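You operate a simulated robot arm through the tools that you are given. There is no shell and no other tool.

Carry out the task below with a simulated robot arm. There is one attempt and no reset: what you move stays moved.

JOB
Wind the coil on the winder on to 6 metres, then press three green straps on it.
Fine: lever to FREE to wind, back on HOLD before you strap; straps go on the white marks; leave the other straps and rings.

Only the result counts: the job must be done as asked and must still hold three seconds after the hand-in. Knocking over, shifting, dropping, spilling or breaking anything else fails it.

ROBOT AND FRAMES
A 6-joint arm with a two-finger gripper, fixed in place. Base frame: the origin is at the foot of the arm, x ahead of it, y to its left, z up; the work surface is at about z = 0.815. Readings come in m, degrees, newtons and seconds.
Its first joint turns from -166.0 to 166.0 degrees. Payload 2.45 kg.
The tool frame sits at the grasp point between the pads (the TCP): z along the fingers, y along the line on which they close. The tips reach 0.02 m beyond it. The gripper opens to 0.14 m. The gripper's body begins 0.168 m behind the TCP.
Orientation is that of the tool frame in the base frame, as a unit quaternion [w, x, y, z]. With the fingers straight down and closing along the base's y, the tool's x points along the base's -x, its y along +y and its z along -z.

CONTROLS
- The arm moves only by the tool jog_arm. Its argument "targets" is a list of rows, each a list of 7 numbers: the turn, a rotation vector about the tool's x, y, z in degrees, then the shift along the tool's x, y, z in m, then the gripper command, from -1 (shut) to 1 (fully open), values between in proportion. In form: [[rx, ry, rz, x, y, z, gripper], ...]. A call has 1 to 20 rows; each row shifts and turns the commanded pose from where the row before left it, along the tool's axes as they then stand. Rows are played at 5 a second. More than 0.05 m and 8.6 degrees between two rows, or a gripper value outside its range, and nothing of the call is played. A pose out of reach is approached as far as the arm can. The call stops where the force on the tool passes 90 N (or 10 N more than at its start, if that is more) or the arm is blocked; 0.2 s more then pass. The fingers move at their own pace (about 0.045 m/s each) and stop on an object; they squeeze with about 22 N. The grip force told is the motor's: it shows also when the fingers shut on nothing. Time passes only in rows, and 0.2 s behind the last, so rows that do not move let the fingers close. The reply holds the time, the measured pose of the TCP, the force on the tool along the base axes, the opening and the grip force, in the units named above and with some noise, with the torque about the TCP (base axes, N m) and any sound that the robot's microphone picked up.
- Cameras (640 x 400 px; columns grow to the right, rows downward): "scene" is fixed at [0.2201, -0.4993, 1.5576]; the picture's right is [0.75, -0.66, 0.00], its down [-0.43, -0.48, -0.77] and it looks along [0.51, 0.57, -0.64] (base axes); focal length 370 px, centre (320, 200). "wrist" rides on the gripper at [0.078, 0.011, -0.209] in the tool frame; the picture's right is [-0.14, 0.99, 0.00], its down [-0.92, -0.13, -0.37] and it looks along [-0.36, -0.05, 0.93] (tool axes); focal length 280 px, centre (320, 200). There is no depth. A picture from a camera that has moved, and an enlarged one, comes with that camera's place and axes in the base frame and with its lens.
- grab_frame(camera): a new picture of that camera. The clock stands still meanwhile.
- close_up(camera, box): a new picture of the part [left, top, right, bottom] of that camera's present view, enlarged. The clock stands still meanwhile.
- finish_job(): hands the job in; it is judged then, once.

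Nothing tells you positions but the pictures and the camera data. Unless the task says otherwise, let go and move clear before handing in.

The tools are called by a JSON object that holds its "method" and its "body". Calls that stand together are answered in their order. jog_arm: Moves the arm, as the interface text tells. Its arguments: {"type":"object","properties":{"targets":{"type":"array","items":{"type":"array","items":{"type":"number"}}}},"required":["targets"]} The other tools are called the same way: grab_frame (camera) takes a picture; close_up (camera, box) takes an enlarged picture of a part of a camera's view; finish_job () hands the job in.

At the start:

```text
clock: 0.0
eef_pos: [0.8998, -0.0135, 1.1293]
tool_rot: [0.0, 0.0, 1.0, -0.001]
contact_force: [0.7, -0.5, -1.3]
wrist_torque: [0.03, 0.0, -0.03]
width: 0.1397
finger_force: 0.0
```

scene: 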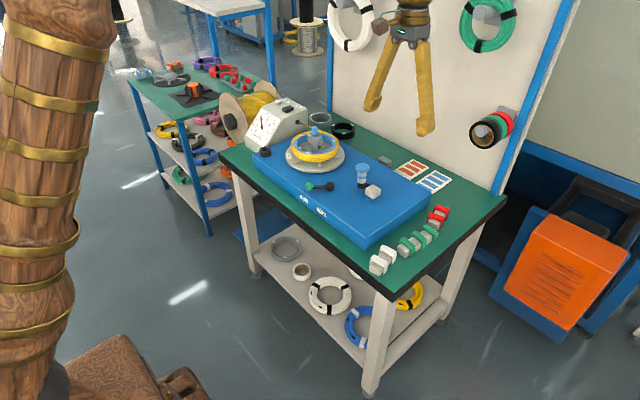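
wrist: 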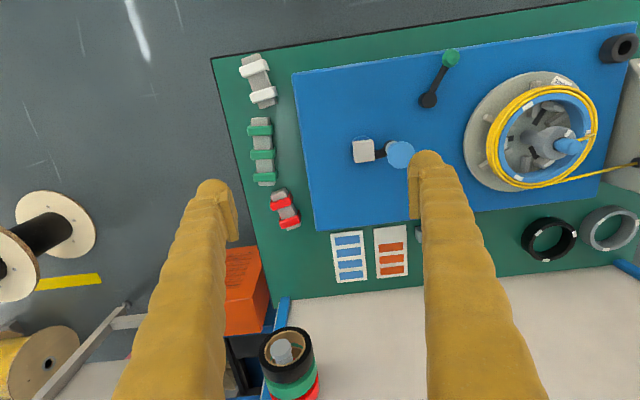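

I see a bench with a blue winder plate that carries a coil on a spool with a crank knob, a lever with a green knob, and a meter box. Racks of white, green and red straps stand along the right edge. I'll look closer before moving.

{"method": "close_up", "body": {"camera": "scene", "box": [220, 80, 380, 180]}}

{"method": "close_up", "body": {"camera": "scene", "box": [340, 140, 500, 280]}}

{"method": "close_up", "body": {"camera": "wrist", "box": [400, 20, 640, 200]}}

{"method": "close_up", "body": {"camera": "wrist", "box": [220, 40, 420, 290]}}

{"method": "close_up", "body": {"camera": "scene", "box": [240, 90, 320, 150]}}

```text
4.00 times, centred on (300, 130) of scene
camera zoom: at [0.2201, -0.4993, 1.5576], right [0.75, -0.66, 0.0], down [-0.43, -0.48, -0.77], along [0.51, 0.57, -0.64], focal length 1482 px, centre (400, 480)
```

zoom: 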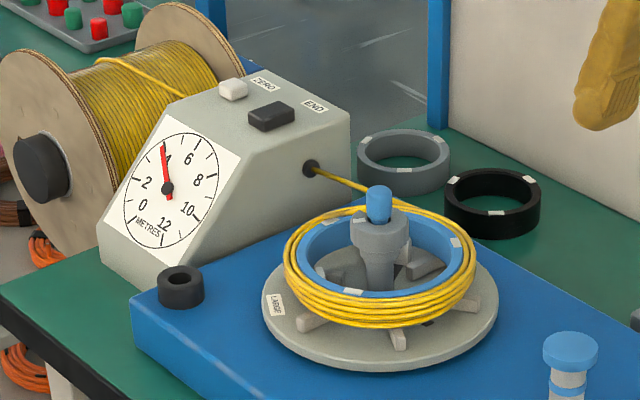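

```text
2.86 times, centred on (420, 210) of scene
camera zoom: at [0.2201, -0.4993, 1.5576], right [0.75, -0.66, 0.0], down [-0.43, -0.48, -0.77], along [0.51, 0.57, -0.64], focal length 1059 px, centre (34, 171)
```

zoom: 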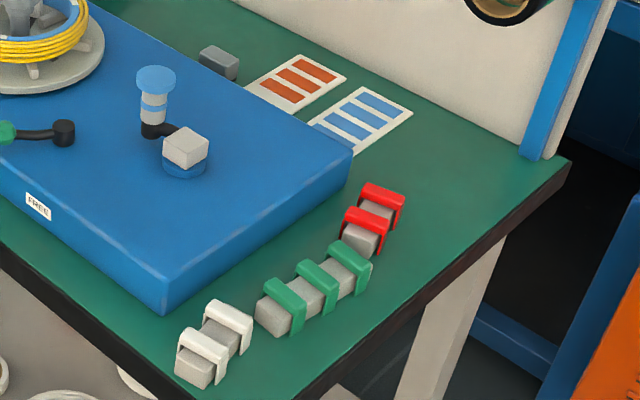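

```text
2.22 times, centred on (520, 110) of wrist
camera zoom: at [0.8213, -0.0025, 1.3397], right [0.14, 0.99, 0.0], down [0.92, -0.13, 0.37], along [0.36, -0.05, -0.93], focal length 623 px, centre (-124, 400)
```

zoom: 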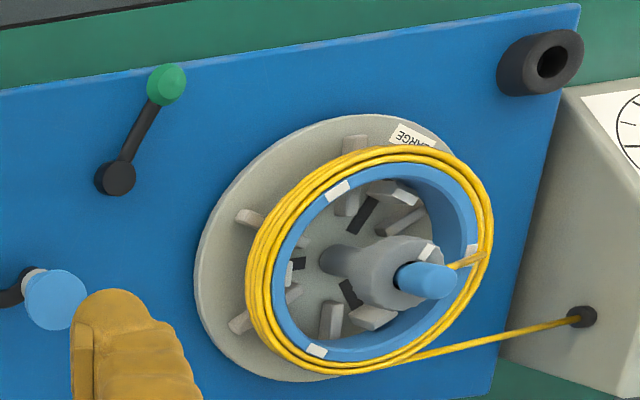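

```text
1.60 times, centred on (320, 165) of wrist
camera zoom: at [0.8213, -0.0025, 1.3397], right [0.14, 0.99, 0.0], down [0.92, -0.13, 0.37], along [0.36, -0.05, -0.93], focal length 449 px, centre (320, 256)
```

zoom: 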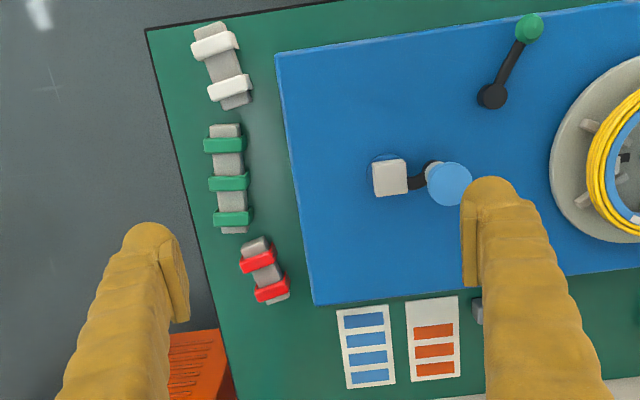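

```text
6.67 times, centred on (280, 120) of scene
camera zoom: at [0.2201, -0.4993, 1.5576], right [0.75, -0.66, 0.0], down [-0.43, -0.48, -0.77], along [0.51, 0.57, -0.64], focal length 2470 px, centre (587, 733)
```

zoom: 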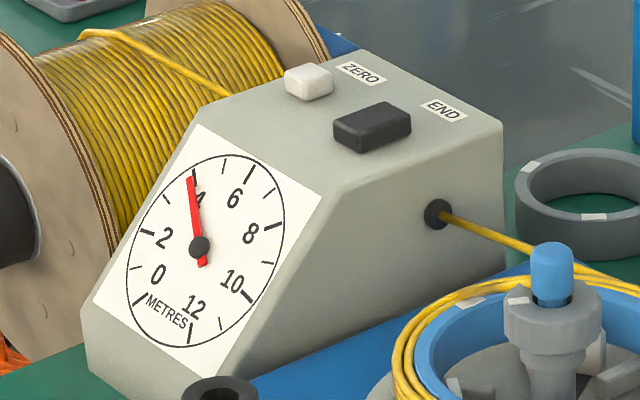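

The dial reads around 4 m. I need a better view of the lever labels, the crank, the hub and the strap racks.

{"method": "close_up", "body": {"camera": "scene", "box": [290, 170, 350, 225]}}

{"method": "close_up", "body": {"camera": "scene", "box": [280, 115, 350, 175]}}

{"method": "close_up", "body": {"camera": "scene", "box": [345, 155, 395, 205]}}

{"method": "close_up", "body": {"camera": "scene", "box": [360, 200, 460, 280]}}

{"method": "close_up", "body": {"camera": "scene", "box": [250, 105, 290, 145]}}

{"method": "close_up", "body": {"camera": "wrist", "box": [460, 60, 610, 200]}}

{"method": "close_up", "body": {"camera": "wrist", "box": [340, 40, 480, 180]}}

```text
7.27 times, centred on (320, 198) of scene
camera zoom: at [0.2201, -0.4993, 1.5576], right [0.75, -0.66, 0.0], down [-0.43, -0.48, -0.77], along [0.51, 0.57, -0.64], focal length 2695 px, centre (320, 218)
```

zoom: 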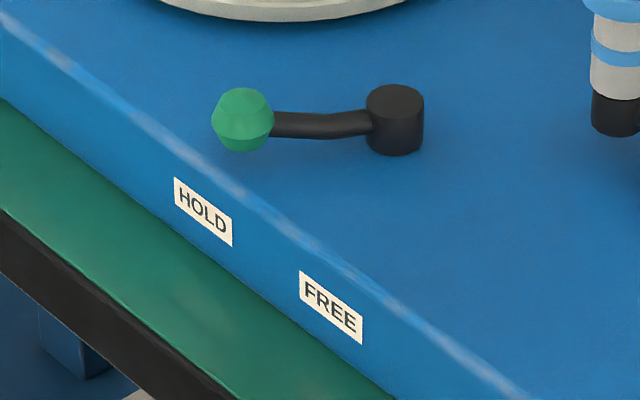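

```text
6.67 times, centred on (315, 145) of scene
camera zoom: at [0.2201, -0.4993, 1.5576], right [0.75, -0.66, 0.0], down [-0.43, -0.48, -0.77], along [0.51, 0.57, -0.64], focal length 2470 px, centre (353, 567)
```

zoom: 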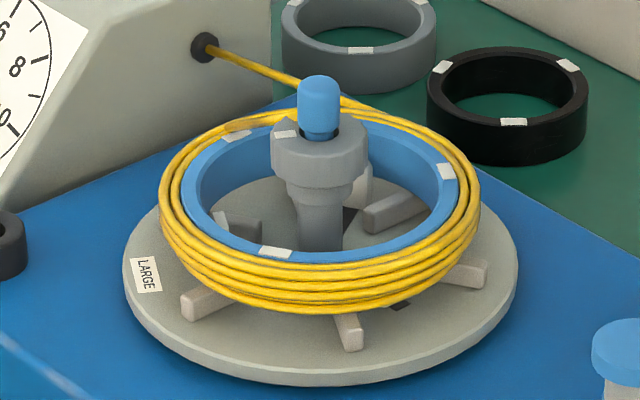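

```text
8.00 times, centred on (370, 180) of scene
camera zoom: at [0.2201, -0.4993, 1.5576], right [0.75, -0.66, 0.0], down [-0.43, -0.48, -0.77], along [0.51, 0.57, -0.64], focal length 2964 px, centre (-80, 360)
```

zoom: 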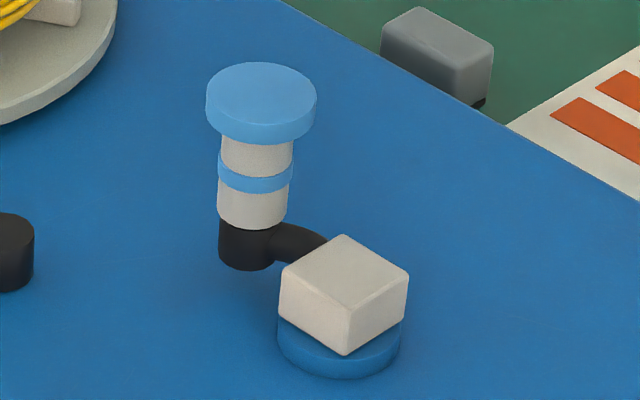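

```text
5.00 times, centred on (410, 240) of scene
camera zoom: at [0.2201, -0.4993, 1.5576], right [0.75, -0.66, 0.0], down [-0.43, -0.48, -0.77], along [0.51, 0.57, -0.64], focal length 1852 px, centre (-130, 0)
```

zoom: 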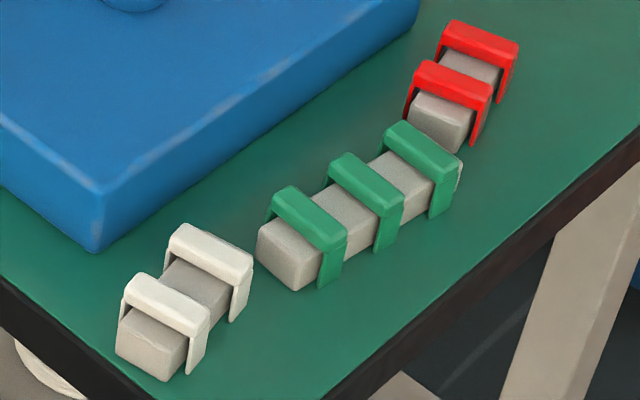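

```text
10.00 times, centred on (270, 125) of scene
camera zoom: at [0.2201, -0.4993, 1.5576], right [0.75, -0.66, 0.0], down [-0.43, -0.48, -0.77], along [0.51, 0.57, -0.64], focal length 3705 px, centre (820, 950)
```

zoom: 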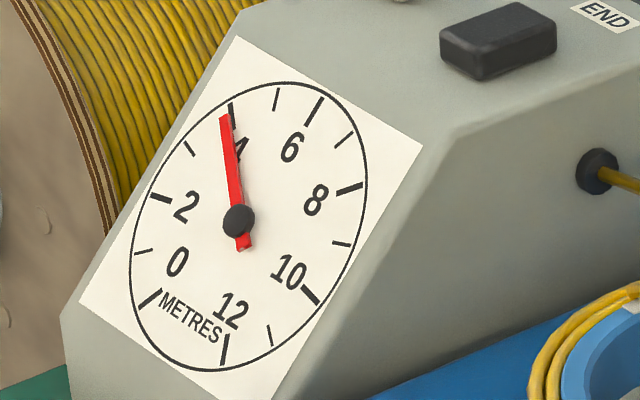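

```text
2.86 times, centred on (535, 130) of wrist
camera zoom: at [0.8213, -0.0025, 1.3397], right [0.14, 0.99, 0.0], down [0.92, -0.13, 0.37], along [0.36, -0.05, -0.93], focal length 801 px, centre (-294, 400)
```

zoom: 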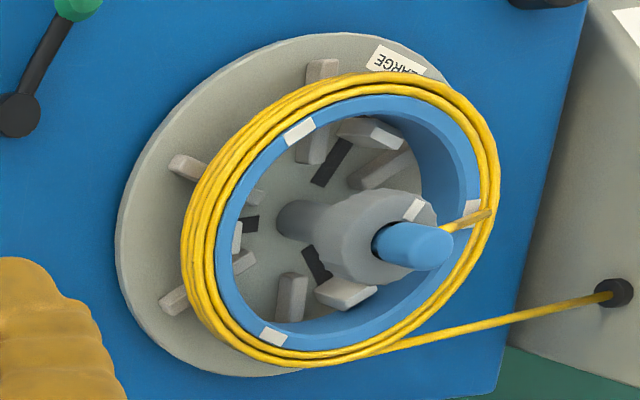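

```text
2.86 times, centred on (410, 110) of wrist
camera zoom: at [0.8213, -0.0025, 1.3397], right [0.14, 0.99, 0.0], down [0.92, -0.13, 0.37], along [0.36, -0.05, -0.93], focal length 801 px, centre (63, 457)
```

zoom: 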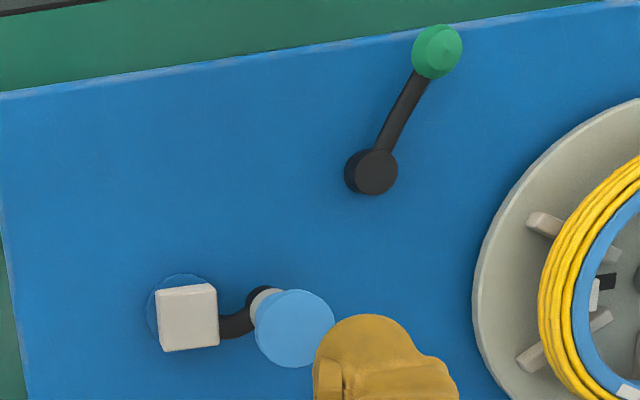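

The view works out: the plate top is at about z = 0.815, the lever hub is near (0.863, 0.18), and its green knob is near (0.804, 0.213, 0.838) on HOLD. The crank handle is near (0.931, 0.110), the spool centre is near (0.947, 0.351), and the green straps are near (0.88 to 0.97, -0.13, 0.80). First I move above the lever knob.

{"method": "jog_arm", "body": {"targets": [[0, 0, 0, 0.0192, 0.0453, 0.02, -0.143], [0, 0, 0, 0.0192, 0.0453, 0.02, -0.143], [0, 0, 0, 0.0192, 0.0453, 0.02, -0.143], [0, 0, 0, 0.0192, 0.0453, 0.02, -0.143], [0, 0, 0, 0.0192, 0.0453, 0.02, -0.143], [0, 0, 0, 0.005, 0, 0.03, -0.143], [0, 0, 0, 0, 0, 0.03, -0.143], [0, 0, 0, 0, 0, 0.03, -0.143], [0, 0, 0, 0, 0, 0.03, -0.143]]}}

{"method": "grab_frame", "body": {"camera": "wrist"}}

{"method": "grab_frame", "body": {"camera": "scene"}}

```text
refused: row 1 steps farther than a row can; nothing moved
```

```text
taken
camera wrist: at [0.8213, -0.0025, 1.3397], right [0.14, 0.99, 0.0], down [0.92, -0.13, 0.37], along [0.36, -0.05, -0.93], focal length 280 px, centre (320, 200)
```

wrist: 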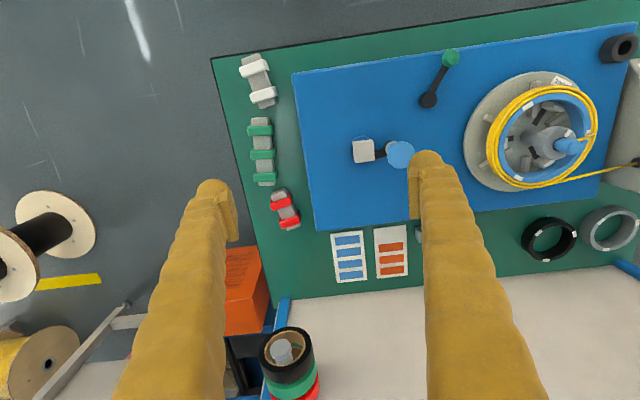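

```text
taken
```

scene: 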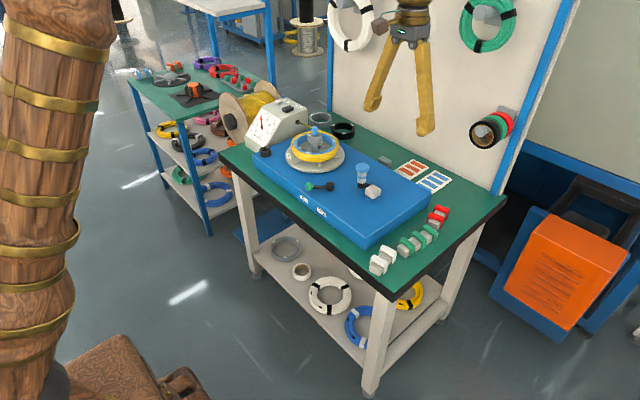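

That row was longer than a step may be, so nothing moved. I'll repeat the approach above the lever knob with shorter steps.

{"method": "jog_arm", "body": {"targets": [[0, 0, 0, 0.016, 0.0377, 0.016, -0.143], [0, 0, 0, 0.016, 0.0377, 0.016, -0.143], [0, 0, 0, 0.016, 0.0377, 0.016, -0.143], [0, 0, 0, 0.016, 0.0377, 0.016, -0.143], [0, 0, 0, 0.016, 0.0377, 0.016, -0.143], [0, 0, 0, 0.016, 0.0377, 0.016, -0.143], [0, 0, 0, 0.005, 0, 0.03, -0.143], [0, 0, 0, 0, 0, 0.03, -0.143], [0, 0, 0, 0, 0, 0.03, -0.143], [0, 0, 0, 0, 0, 0.02, -0.143]]}}

{"method": "grab_frame", "body": {"camera": "wrist"}}

{"method": "grab_frame", "body": {"camera": "scene"}}

```text
clock: 2.2
eef_pos: [0.7989, 0.2128, 0.9222]
tool_rot: [0.0, 0.0, 1.0, 0.0]
contact_force: [-0.3, -0.2, 0.1]
wrist_torque: [-0.04, 0.02, 0.02]
width: 0.0601
finger_force: 0.0
```

```text
taken
camera wrist: at [0.7194, 0.2232, 1.1317], right [0.14, 0.99, 0.0], down [0.92, -0.13, 0.37], along [0.37, -0.05, -0.93], focal length 280 px, centre (320, 200)
```

wrist: 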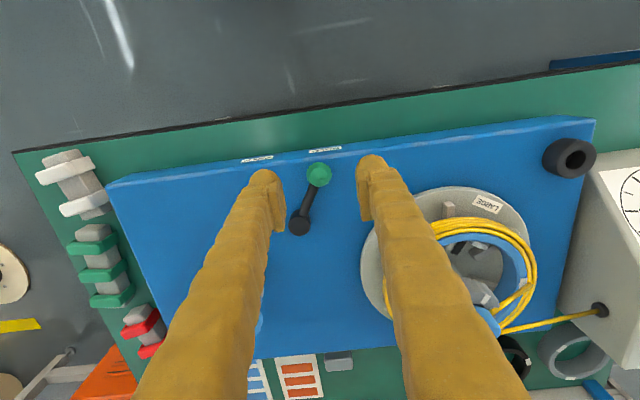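

```text
taken
```

scene: 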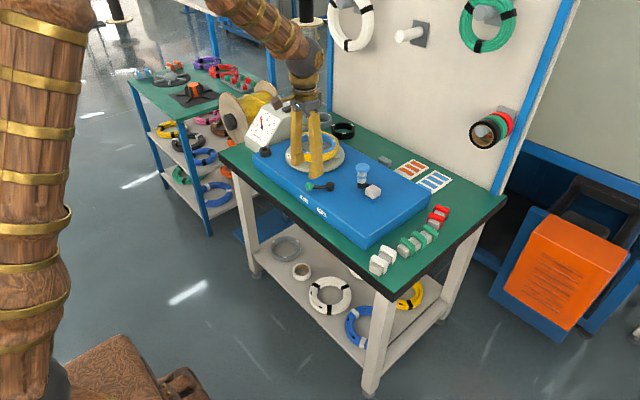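

The knob sits at about (0.803, 0.210) between the open fingers. I lower around it and drag it towards FREE (−y).

{"method": "jog_arm", "body": {"targets": [[0, 0, 0, 0.002, 0, 0.025, -0.143], [0, 0, 0, 0.002, 0, 0.025, -0.143], [0, 0, 0, 0, 0, 0.025, -0.143], [0, 0, 0, 0, -0.01, 0, -0.143], [0, 0, 0, 0, -0.01, 0, -0.143], [0, 0, 0, 0, -0.01, 0, -0.143], [0, 0, 0, 0, -0.01, 0, -0.143], [0, 0, 0, 0, -0.01, 0, -0.143]]}}

{"method": "close_up", "body": {"camera": "scene", "box": [290, 150, 370, 225]}}

{"method": "grab_frame", "body": {"camera": "wrist"}}

```text
clock: 4.0
eef_pos: [0.7948, 0.1628, 0.8496]
tool_rot: [0.0, 0.0, 1.0, 0.0]
contact_force: [0.3, 0.9, -0.4]
wrist_torque: [0.0, 0.01, 0.02]
width: 0.0598
finger_force: 0.1
```

```text
5.33 times, centred on (330, 188) of scene
camera zoom: at [0.2201, -0.4993, 1.5576], right [0.75, -0.66, 0.0], down [-0.43, -0.48, -0.77], along [0.51, 0.57, -0.64], focal length 1976 px, centre (267, 267)
```

zoom: 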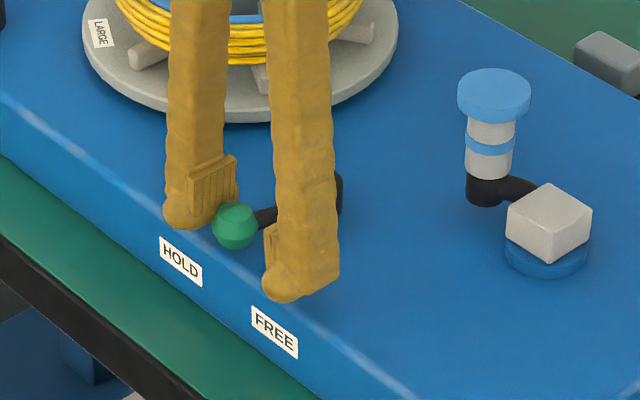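

```text
taken
camera wrist: at [0.7163, 0.1737, 1.059], right [0.14, 0.99, 0.0], down [0.92, -0.13, 0.37], along [0.37, -0.05, -0.93], focal length 280 px, centre (320, 200)
```

wrist: 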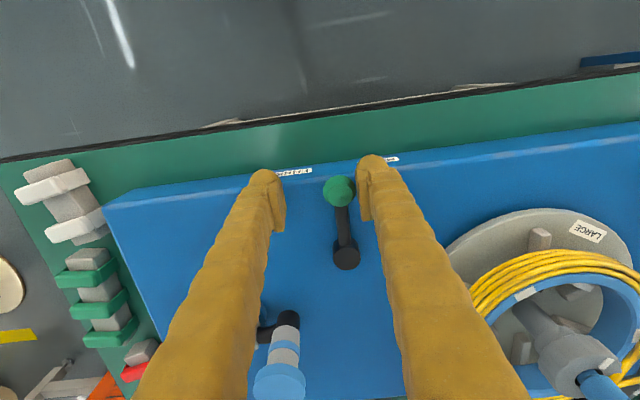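

The lever is following the finger at about halfway. I keep dragging towards FREE, following the arc.

{"method": "jog_arm", "body": {"targets": [[0, 0, 0, 0, -0.01, 0, -0.143], [0, 0, 0, -0.002, -0.01, 0, -0.143], [0, 0, 0, -0.002, -0.008, 0, -0.143], [0, 0, 0, -0.002, -0.006, 0, -0.143]]}}

{"method": "close_up", "body": {"camera": "scene", "box": [290, 150, 370, 225]}}

{"method": "grab_frame", "body": {"camera": "wrist"}}

```text
clock: 5.0
eef_pos: [0.8013, 0.1291, 0.8481]
tool_rot: [0.001, 0.0, 1.0, 0.001]
contact_force: [-1.1, 3.7, -0.3]
wrist_torque: [0.04, 0.02, 0.08]
width: 0.0624
finger_force: 1.5
```

```text
5.33 times, centred on (330, 188) of scene
camera zoom: at [0.2201, -0.4993, 1.5576], right [0.75, -0.66, 0.0], down [-0.43, -0.48, -0.77], along [0.51, 0.57, -0.64], focal length 1976 px, centre (267, 267)
```

zoom: 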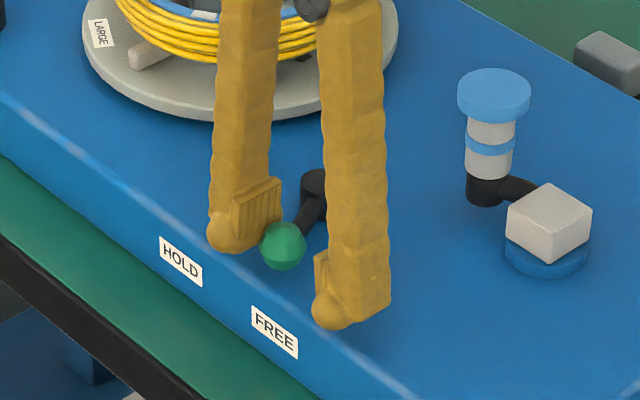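

```text
taken
camera wrist: at [0.722, 0.14, 1.0586], right [0.14, 0.99, 0.0], down [0.92, -0.13, 0.37], along [0.36, -0.05, -0.93], focal length 280 px, centre (320, 200)
```

wrist: 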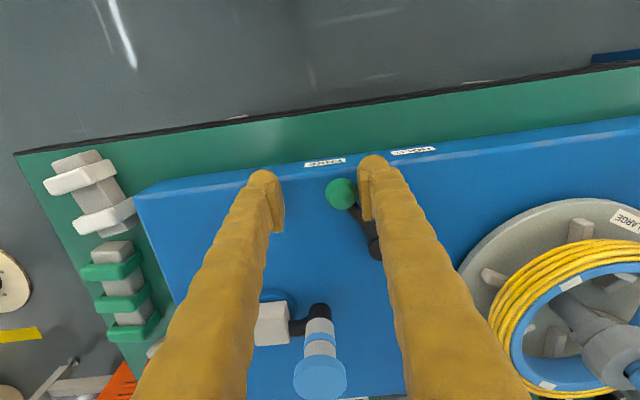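

The knob is now near (0.803, 0.147), which mirrors HOLD, and resistance is building. I give a small extra push to be sure it is on the stop, then back off and rise.

{"method": "jog_arm", "body": {"targets": [[0, 0, 0, -0.001, -0.004, 0, -0.143], [0, 0, 0, 0, -0.003, 0, -0.143]]}}

{"method": "grab_frame", "body": {"camera": "wrist"}}

```text
clock: 5.6
eef_pos: [0.8013, 0.1226, 0.8484]
tool_rot: [0.0, -0.001, 1.0, 0.0]
contact_force: [-4.2, 23.2, -6.2]
wrist_torque: [0.02, 0.12, 0.21]
width: 0.0744
finger_force: 10.8
```

```text
taken
camera wrist: at [0.7229, 0.1331, 1.0588], right [0.14, 0.99, 0.0], down [0.92, -0.13, 0.37], along [0.36, -0.05, -0.93], focal length 280 px, centre (320, 200)
```

wrist: 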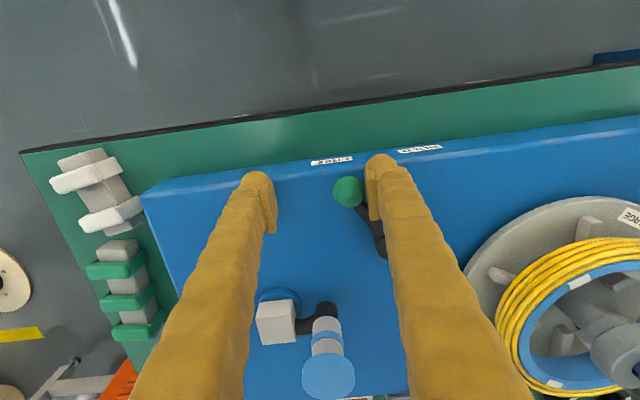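

The stop pushed back with 23 N, so the lever is on FREE. I back off, rise, and move over the crank handle.

{"method": "jog_arm", "body": {"targets": [[0, 0, 0, 0, 0.012, 0, -0.143], [0, 0, 0, 0, 0.008, -0.01, -0.143], [0, 0, 0, 0, 0, -0.04, -0.143], [0, 0, 0, 0, 0, -0.04, 0.3], [0, 0, 0, 0, 0, -0.04, 0.3], [0, 0, 0, 0, 0, -0.03, 0.3], [0, 0, 0, -0.035, -0.008, 0, 0.3], [0, 0, 0, -0.035, -0.008, 0, 0.3], [0, 0, 0, -0.035, -0.008, 0, 0.3], [0, 0, 0, -0.023, -0.008, 0, 0.3]]}}

{"method": "grab_frame", "body": {"camera": "wrist"}}

{"method": "grab_frame", "body": {"camera": "scene"}}

```text
clock: 7.8
eef_pos: [0.9281, 0.1084, 1.0101]
tool_rot: [0.0, -0.001, 1.0, 0.0]
contact_force: [0.6, 0.6, 0.4]
wrist_torque: [0.01, -0.01, -0.01]
width: 0.0912
finger_force: 0.0
```

```text
taken
camera wrist: at [0.8505, 0.1205, 1.2206], right [0.14, 0.99, 0.0], down [0.92, -0.13, 0.37], along [0.36, -0.05, -0.93], focal length 280 px, centre (320, 200)
```

wrist: 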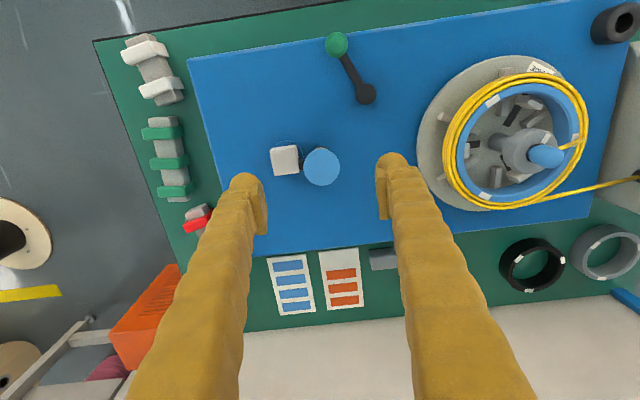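

```text
taken
```

scene: 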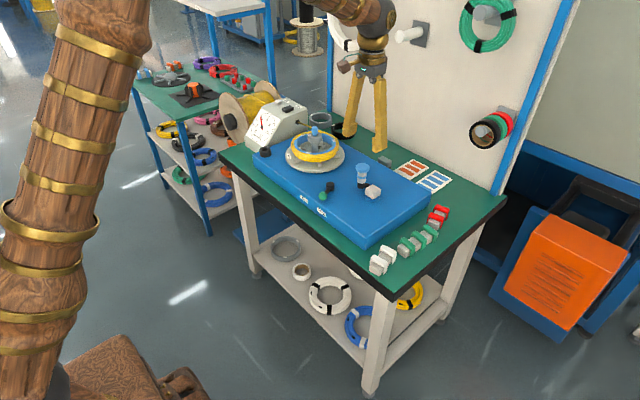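

The cap of the crank handle is at about (0.931, 0.110, 0.912) and the crank hub at about (0.933, 0.063). I go down over the handle and close on its grip.

{"method": "jog_arm", "body": {"targets": [[0, 0, 0, -0.003, 0.0016, 0.04, 0.1], [0, 0, 0, 0, 0, 0.04, 0.1], [0, 0, 0, 0, 0, 0.03, 0.1], [0, 0, 0, 0, 0, 0.023, 0.1], [0, 0, 0, 0, 0, 0, -0.2], [0, 0, 0, 0, 0, 0, -0.5], [0, 0, 0, 0, 0, 0, -1], [0, 0, 0, 0, 0, 0, -1]]}}

{"method": "close_up", "body": {"camera": "scene", "box": [310, 130, 420, 210]}}

{"method": "grab_frame", "body": {"camera": "wrist"}}

```text
clock: 9.6
eef_pos: [0.9334, 0.1103, 0.8759]
tool_rot: [0.0, 0.001, 1.0, 0.0]
contact_force: [1.2, -7.7, -2.6]
wrist_torque: [0.16, -0.1, -0.02]
width: 0.0405
finger_force: 37.6
```

```text
5.00 times, centred on (365, 170) of scene
camera zoom: at [0.2201, -0.4993, 1.5576], right [0.75, -0.66, 0.0], down [-0.43, -0.48, -0.77], along [0.51, 0.57, -0.64], focal length 1852 px, centre (95, 350)
```

zoom: 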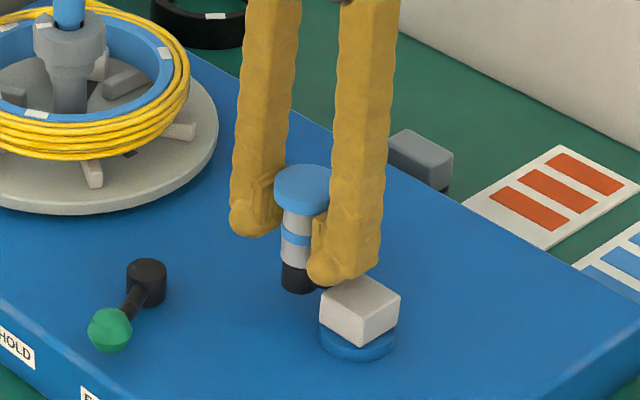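

```text
taken
camera wrist: at [0.8545, 0.1214, 1.0867], right [0.14, 0.99, 0.0], down [0.92, -0.13, 0.37], along [0.36, -0.05, -0.93], focal length 280 px, centre (320, 200)
```

wrist: 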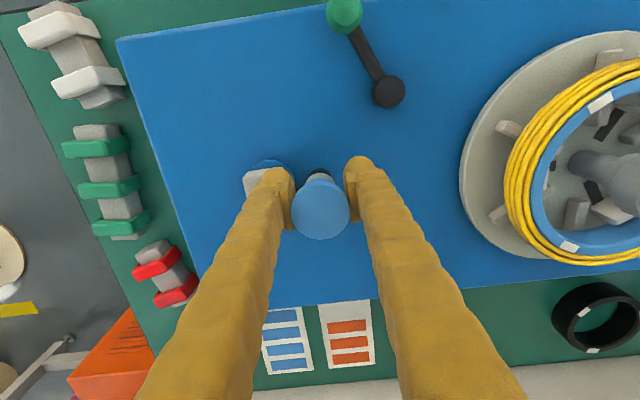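

The fingers hold the cap of the crank handle at a width of 0.04 m. I try a first 30° of crank, clockwise from above, and watch the forces, the spool and the dial.

{"method": "jog_arm", "body": {"targets": [[0, 0, 0, -0.0061, -0.0004, 0, -1], [0, 0, 0, -0.0061, -0.0012, 0, -1], [0, 0, 0, -0.0058, -0.002, 0, -1], [0, 0, 0, -0.0055, -0.0027, 0, -1]]}}

{"method": "close_up", "body": {"camera": "scene", "box": [240, 90, 400, 200]}}

{"method": "close_up", "body": {"camera": "scene", "box": [250, 105, 290, 145]}}

{"method": "grab_frame", "body": {"camera": "wrist"}}

```text
clock: 10.6
eef_pos: [0.9563, 0.1051, 0.8768]
tool_rot: [0.001, -0.001, 1.0, 0.0]
contact_force: [-5.0, -13.4, 11.7]
wrist_torque: [0.24, -1.64, -0.02]
width: 0.0402
finger_force: 45.2
```

```text
3.64 times, centred on (320, 145) of scene
camera zoom: at [0.2201, -0.4993, 1.5576], right [0.75, -0.66, 0.0], down [-0.43, -0.48, -0.77], along [0.51, 0.57, -0.64], focal length 1347 px, centre (320, 400)
```

zoom: 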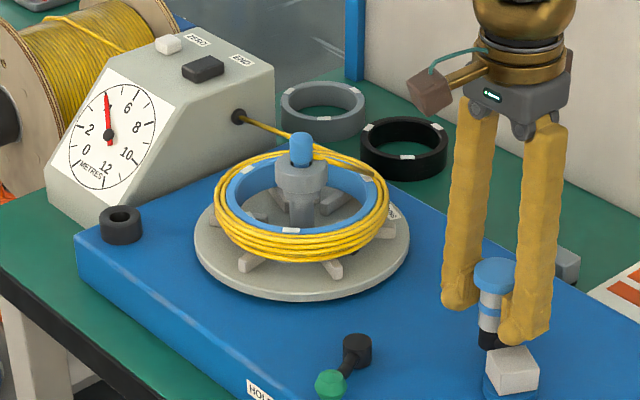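

```text
10.00 times, centred on (270, 125) of scene
camera zoom: at [0.2201, -0.4993, 1.5576], right [0.75, -0.66, 0.0], down [-0.43, -0.48, -0.77], along [0.51, 0.57, -0.64], focal length 3705 px, centre (820, 950)
```

zoom: 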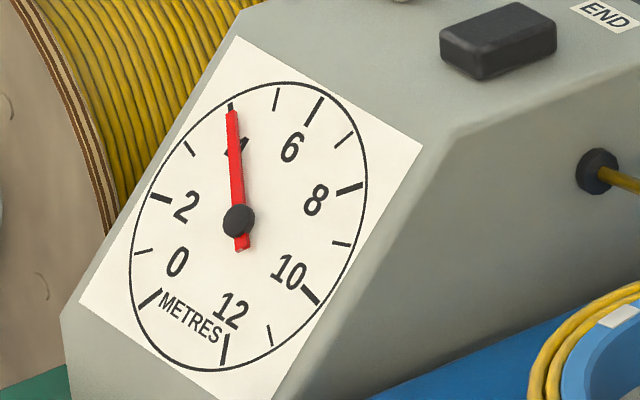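

```text
taken
camera wrist: at [0.8772, 0.1158, 1.0865], right [0.14, 0.99, 0.0], down [0.92, -0.13, 0.37], along [0.37, -0.05, -0.93], focal length 280 px, centre (320, 200)
```

wrist: 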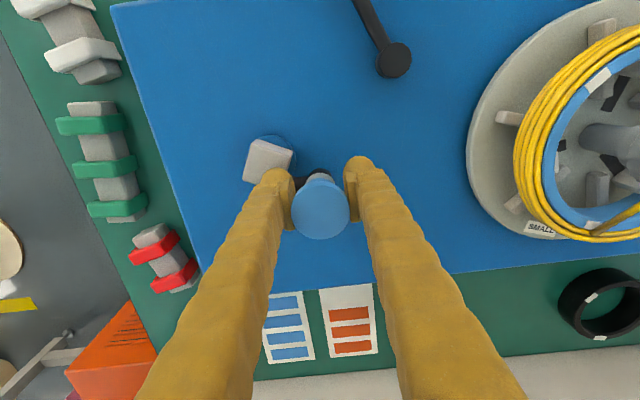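

Crank and spool move together, and the dial crept up from 4.0 to about 4.2. The spool seems to turn roughly four times per crank turn, so about one crank turn in total is needed. I go on with the circle about (0.933, 0.063).

{"method": "jog_arm", "body": {"targets": [[0, 0, 0, -0.0051, -0.0034, 0, -1], [0, 0, 0, -0.0046, -0.0041, 0, -1], [0, 0, 0, -0.0041, -0.0046, 0, -1], [0, 0, 0, -0.0034, -0.0051, 0, -1], [0, 0, 0, -0.0027, -0.0055, 0, -1], [0, 0, 0, -0.002, -0.0058, 0, -1], [0, 0, 0, -0.0012, -0.006, 0, -1], [0, 0, 0, -0.0004, -0.0061, 0, -1]]}}

{"method": "close_up", "body": {"camera": "scene", "box": [240, 90, 400, 200]}}

{"method": "close_up", "body": {"camera": "scene", "box": [250, 105, 290, 145]}}

{"method": "grab_frame", "body": {"camera": "wrist"}}

```text
clock: 12.4
eef_pos: [0.979, 0.0618, 0.8759]
tool_rot: [0.0, 0.001, 1.0, -0.001]
contact_force: [21.6, -22.5, 24.8]
wrist_torque: [0.6, 0.28, -0.12]
width: 0.0396
finger_force: 44.7
```

```text
3.64 times, centred on (320, 145) of scene
camera zoom: at [0.2201, -0.4993, 1.5576], right [0.75, -0.66, 0.0], down [-0.43, -0.48, -0.77], along [0.51, 0.57, -0.64], focal length 1347 px, centre (320, 400)
```

zoom: 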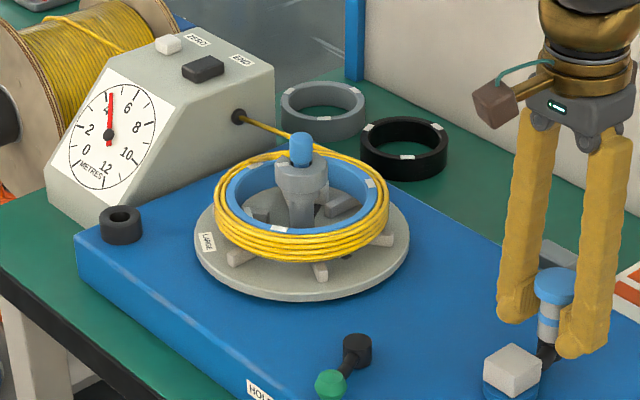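

```text
10.00 times, centred on (270, 125) of scene
camera zoom: at [0.2201, -0.4993, 1.5576], right [0.75, -0.66, 0.0], down [-0.43, -0.48, -0.77], along [0.51, 0.57, -0.64], focal length 3705 px, centre (820, 950)
```

zoom: 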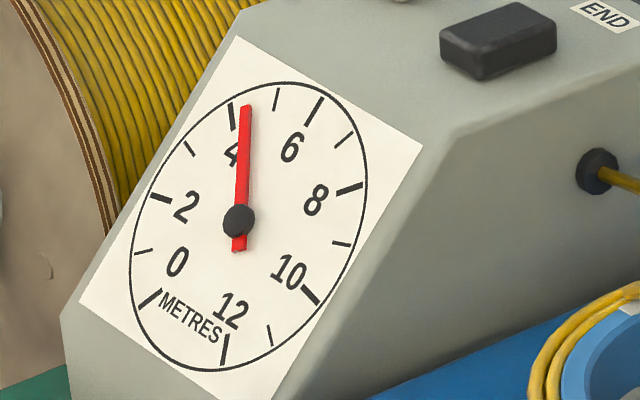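

```text
taken
camera wrist: at [0.9005, 0.0723, 1.0857], right [0.14, 0.99, 0.0], down [0.92, -0.13, 0.37], along [0.37, -0.05, -0.93], focal length 280 px, centre (320, 200)
```

wrist: 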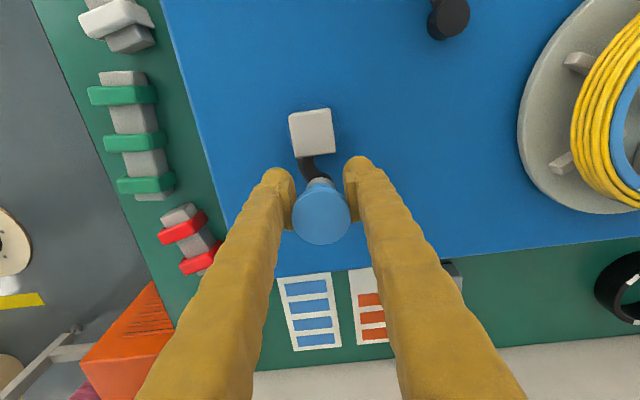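

About 90° of crank gave roughly 0.5 m, and the dial is near 4.5. I hold still one moment to see whether the forces settle.

{"method": "jog_arm", "body": {"targets": [[0, 0, 0, 0, 0, 0, -1], [0, 0, 0, 0, 0, 0, -1]]}}

{"method": "close_up", "body": {"camera": "scene", "box": [340, 130, 460, 210]}}

```text
clock: 13.0
eef_pos: [0.9792, 0.0628, 0.8743]
tool_rot: [0.001, 0.001, 1.0, -0.002]
contact_force: [20.2, -12.5, 27.7]
wrist_torque: [0.28, 0.25, -0.06]
width: 0.0397
finger_force: 45.2
```

```text
5.00 times, centred on (400, 170) of scene
camera zoom: at [0.2201, -0.4993, 1.5576], right [0.75, -0.66, 0.0], down [-0.43, -0.48, -0.77], along [0.51, 0.57, -0.64], focal length 1852 px, centre (-80, 350)
```

zoom: 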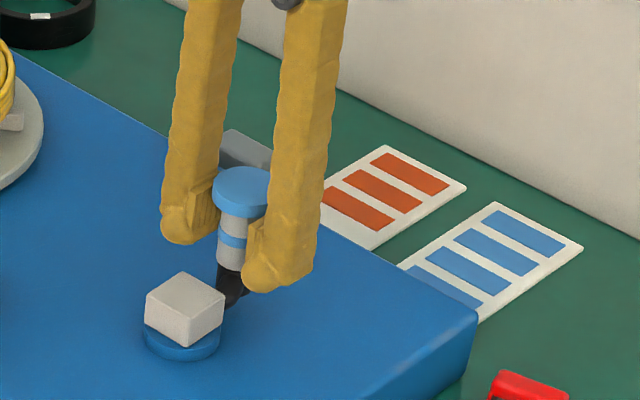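

There is a steady push of about 20 N outward, so the true crank circle is a little wider than I drive it. I ease the tool 2 mm outward and look at the force again.

{"method": "jog_arm", "body": {"targets": [[0, 0, 0, -0.002, -0.0005, 0, -1], [0, 0, 0, 0, 0, 0, -1]]}}

```text
clock: 13.6
eef_pos: [0.9793, 0.0634, 0.8753]
tool_rot: [-0.002, 0.0, 1.0, 0.0]
contact_force: [-31.2, -5.4, 25.2]
wrist_torque: [0.04, -0.77, -0.04]
width: 0.0399
finger_force: 45.1
```

The arm is stiff at about 25 N per mm. I refit the crank circle to centre (0.9305, 0.0615) with radius 0.0485, and continue with a slight lift to relieve the upward force.

{"method": "jog_arm", "body": {"targets": [[0, 0, 0, 0.0015, -0.0074, -0.0005, -1], [0, 0, 0, 0.0013, -0.0063, -0.0005, -1], [0, 0, 0, 0.002, -0.006, 0, -1], [0, 0, 0, 0.0028, -0.0057, 0, -1], [0, 0, 0, 0.0035, -0.0052, 0, -1], [0, 0, 0, 0.0042, -0.0048, 0, -1], [0, 0, 0, 0, 0, 0, -1]]}}

{"method": "close_up", "body": {"camera": "scene", "box": [250, 105, 290, 145]}}

{"method": "close_up", "body": {"camera": "scene", "box": [270, 100, 430, 210]}}

```text
clock: 15.2
eef_pos: [0.966, 0.0307, 0.8754]
tool_rot: [0.002, 0.0, 1.0, -0.001]
contact_force: [38.0, -21.3, -13.3]
wrist_torque: [0.58, 1.07, -0.16]
width: 0.0397
finger_force: 44.8
```

```text
10.00 times, centred on (270, 125) of scene
camera zoom: at [0.2201, -0.4993, 1.5576], right [0.75, -0.66, 0.0], down [-0.43, -0.48, -0.77], along [0.51, 0.57, -0.64], focal length 3705 px, centre (820, 950)
```

zoom: 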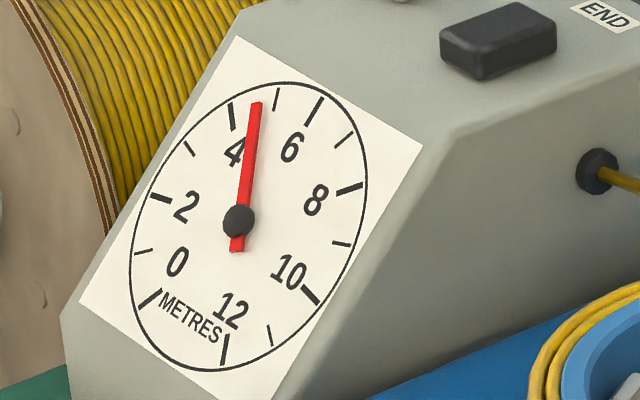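

```text
3.64 times, centred on (350, 155) of scene
camera zoom: at [0.2201, -0.4993, 1.5576], right [0.75, -0.66, 0.0], down [-0.43, -0.48, -0.77], along [0.51, 0.57, -0.64], focal length 1347 px, centre (211, 364)
```

zoom: 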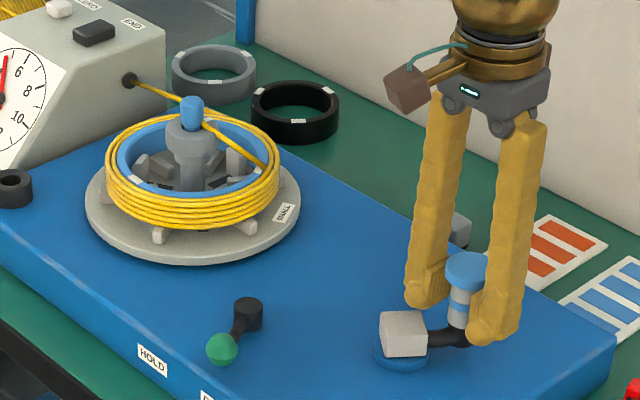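

The dial is near 4.8. The forces fit a circle with centre (0.929, 0.060) and radius 0.050, so I use that and go on to the −90° position.

{"method": "jog_arm", "body": {"targets": [[0, 0, 0, 0.0004, -0.0026, 0, -1], [0, 0, 0, 0.005, -0.0043, 0, -1], [0, 0, 0, 0.0054, -0.0036, 0, -1], [0, 0, 0, 0.0059, -0.0029, 0, -1], [0, 0, 0, 0.0062, -0.0021, 0, -1], [0, 0, 0, 0.0064, -0.0013, 0, -1], [0, 0, 0, 0.0065, -0.0004, 0, -1], [0, 0, 0, 0, 0, 0, -1]]}}

{"method": "close_up", "body": {"camera": "scene", "box": [250, 105, 290, 145]}}

{"method": "close_up", "body": {"camera": "scene", "box": [270, 100, 430, 210]}}

```text
clock: 17.0
eef_pos: [0.9308, 0.011, 0.877]
tool_rot: [0.001, 0.0, 1.0, 0.0]
contact_force: [3.3, -38.6, 24.0]
wrist_torque: [0.75, -0.85, -0.3]
width: 0.0396
finger_force: 44.8
```

```text
10.00 times, centred on (270, 125) of scene
camera zoom: at [0.2201, -0.4993, 1.5576], right [0.75, -0.66, 0.0], down [-0.43, -0.48, -0.77], along [0.51, 0.57, -0.64], focal length 3705 px, centre (820, 950)
```

zoom: 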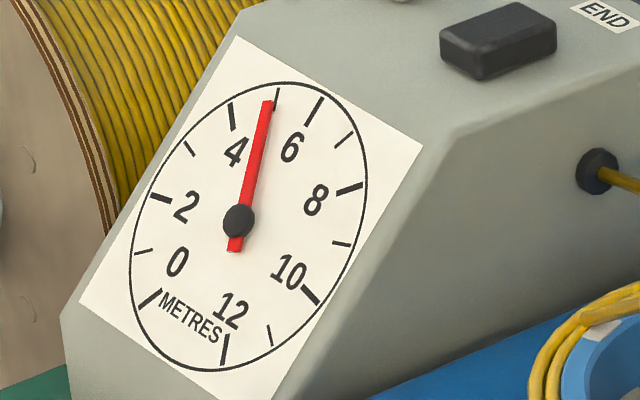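

```text
3.64 times, centred on (350, 155) of scene
camera zoom: at [0.2201, -0.4993, 1.5576], right [0.75, -0.66, 0.0], down [-0.43, -0.48, -0.77], along [0.51, 0.57, -0.64], focal length 1347 px, centre (211, 364)
```

zoom: 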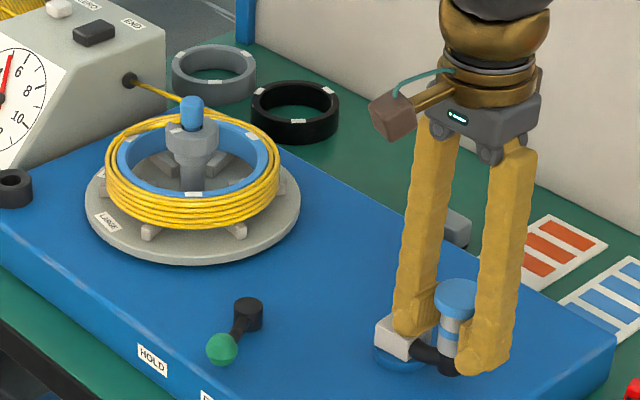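

The dial is about 5.05 after half a crank turn, so roughly 1 m is left. I go on to −135° with a radius of 0.0506.

{"method": "jog_arm", "body": {"targets": [[0, 0, 0, 0.0066, -0.0009, -0.0005, -1], [0, 0, 0, 0.0065, 0.0013, 0, -1], [0, 0, 0, 0.0063, 0.0022, 0, -1], [0, 0, 0, 0.0059, 0.0029, 0, -1], [0, 0, 0, 0.0055, 0.0037, 0, -1], [0, 0, 0, 0.005, 0.0043, 0, -1], [0, 0, 0, 0, 0, 0, -1]]}}

{"method": "close_up", "body": {"camera": "scene", "box": [250, 105, 290, 145]}}

```text
clock: 18.6
eef_pos: [0.8945, 0.0241, 0.8771]
tool_rot: [0.0, 0.0, 1.0, 0.0]
contact_force: [-9.5, -23.8, -26.0]
wrist_torque: [0.63, 1.14, -0.1]
width: 0.0397
finger_force: 45.0
```

```text
10.00 times, centred on (270, 125) of scene
camera zoom: at [0.2201, -0.4993, 1.5576], right [0.75, -0.66, 0.0], down [-0.43, -0.48, -0.77], along [0.51, 0.57, -0.64], focal length 3705 px, centre (820, 950)
```

zoom: 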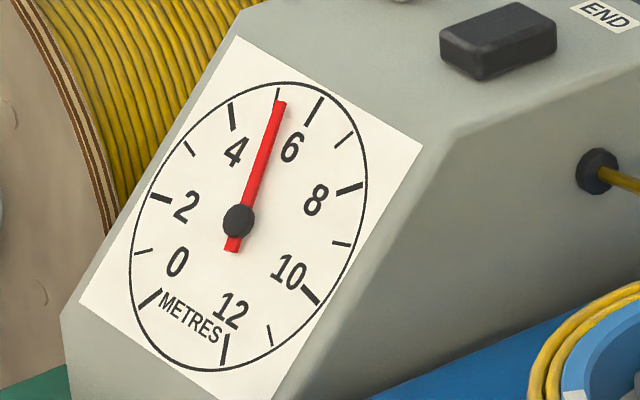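

The dial is about 5.33, so it winds roughly 6 mm per degree of crank. I turn another 60°.

{"method": "jog_arm", "body": {"targets": [[0, 0, 0, 0.0046, 0.0048, 0.0005, -1], [0, 0, 0, 0.0038, 0.0055, 0, -1], [0, 0, 0, 0.003, 0.0059, 0, -1], [0, 0, 0, 0.0023, 0.0063, 0, -1], [0, 0, 0, 0.0014, 0.0065, 0, -1], [0, 0, 0, 0.0004, 0.0066, 0, -1], [0, 0, 0, -0.0004, 0.0066, 0, -1], [0, 0, 0, -0.0013, 0.0065, 0, -1], [0, 0, 0, 0, 0, 0, -1]]}}

{"method": "close_up", "body": {"camera": "scene", "box": [250, 105, 290, 145]}}

{"method": "close_up", "body": {"camera": "scene", "box": [270, 100, 430, 210]}}

```text
clock: 20.6
eef_pos: [0.8802, 0.0731, 0.8767]
tool_rot: [0.0, 0.0, 1.0, 0.001]
contact_force: [-4.9, -5.3, -6.9]
wrist_torque: [0.26, -0.93, -0.04]
width: 0.0393
finger_force: 45.4
```

```text
10.00 times, centred on (270, 125) of scene
camera zoom: at [0.2201, -0.4993, 1.5576], right [0.75, -0.66, 0.0], down [-0.43, -0.48, -0.77], along [0.51, 0.57, -0.64], focal length 3705 px, centre (820, 950)
```

zoom: 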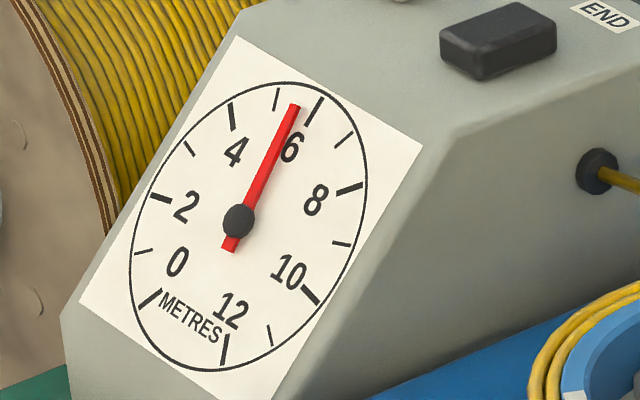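

```text
3.64 times, centred on (350, 155) of scene
camera zoom: at [0.2201, -0.4993, 1.5576], right [0.75, -0.66, 0.0], down [-0.43, -0.48, -0.77], along [0.51, 0.57, -0.64], focal length 1347 px, centre (211, 364)
```

zoom: 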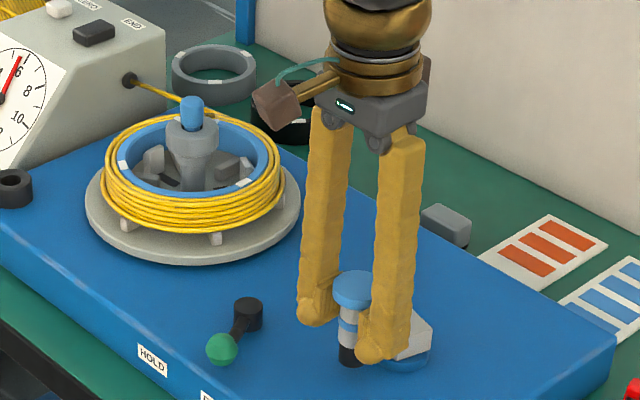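

The dial is about 5.7. I take a finer close-up of it so I can measure the needle properly.

{"method": "close_up", "body": {"camera": "scene", "box": [250, 110, 282, 142]}}

{"method": "grab_frame", "body": {"camera": "wrist"}}

```text
12.50 times, centred on (266, 126) of scene
camera zoom: at [0.2201, -0.4993, 1.5576], right [0.75, -0.66, 0.0], down [-0.43, -0.48, -0.77], along [0.51, 0.57, -0.64], focal length 4631 px, centre (995, 1125)
```

zoom: 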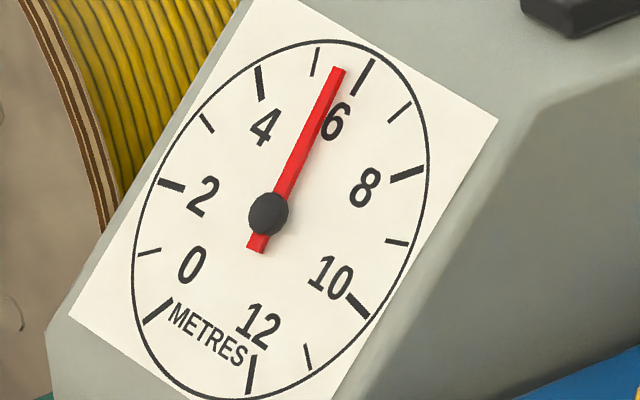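

```text
taken
camera wrist: at [0.8027, 0.0837, 1.0875], right [0.14, 0.99, 0.0], down [0.92, -0.13, 0.37], along [0.36, -0.05, -0.93], focal length 280 px, centre (320, 200)
```

wrist: 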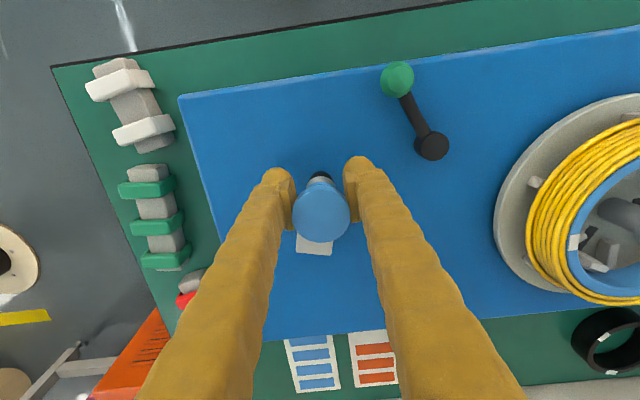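

With the dial at about 5.69 I need roughly 50° more of crank. I go 37.5° slowly, then measure again.

{"method": "jog_arm", "body": {"targets": [[0, 0, 0, -0.0021, 0.0063, 0, -1], [0, 0, 0, -0.003, 0.006, 0, -1], [0, 0, 0, -0.0037, 0.0055, 0, -1], [0, 0, 0, -0.0044, 0.005, 0, -1], [0, 0, 0, -0.005, 0.0044, 0, -1], [0, 0, 0, 0, 0, 0, -1], [0, 0, 0, 0, 0, 0, -1]]}}

{"method": "close_up", "body": {"camera": "scene", "box": [250, 110, 282, 142]}}

```text
clock: 22.2
eef_pos: [0.8986, 0.0999, 0.8778]
tool_rot: [0.0, 0.0, 1.0, 0.001]
contact_force: [7.2, -11.1, 0.2]
wrist_torque: [0.22, 0.33, -0.05]
width: 0.0394
finger_force: 45.0
```

```text
12.50 times, centred on (266, 126) of scene
camera zoom: at [0.2201, -0.4993, 1.5576], right [0.75, -0.66, 0.0], down [-0.43, -0.48, -0.77], along [0.51, 0.57, -0.64], focal length 4631 px, centre (995, 1125)
```

zoom: 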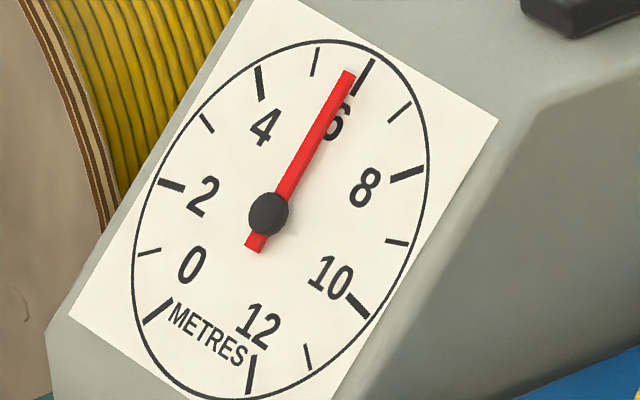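

The dial is close to 5.92. I zoom further on the needle and the 6 tick to measure what remains.

{"method": "close_up", "body": {"camera": "scene", "box": [256, 113, 276, 131]}}

{"method": "close_up", "body": {"camera": "scene", "box": [262, 112, 274, 120]}}

```text
16.00 times, centred on (266, 122) of scene
camera zoom: at [0.2201, -0.4993, 1.5576], right [0.75, -0.66, 0.0], down [-0.43, -0.48, -0.77], along [0.51, 0.57, -0.64], focal length 5928 px, centre (1184, 1448)
```

zoom: 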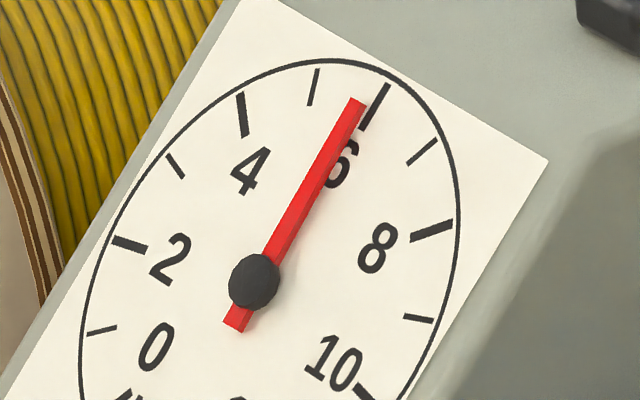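

```text
16.00 times, centred on (268, 116) of scene
camera zoom: at [0.2201, -0.4993, 1.5576], right [0.75, -0.66, 0.0], down [-0.43, -0.48, -0.77], along [0.51, 0.57, -0.64], focal length 5928 px, centre (1152, 1544)
```

zoom: 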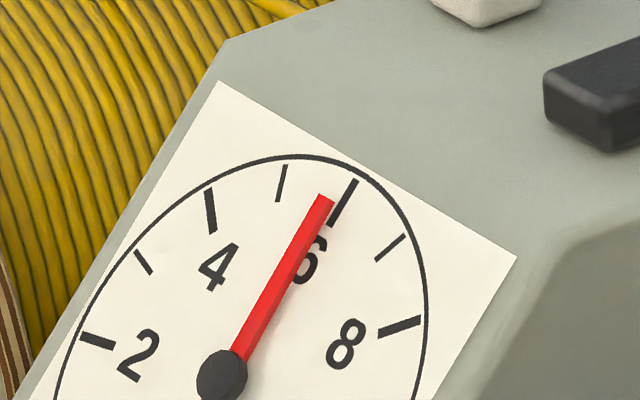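

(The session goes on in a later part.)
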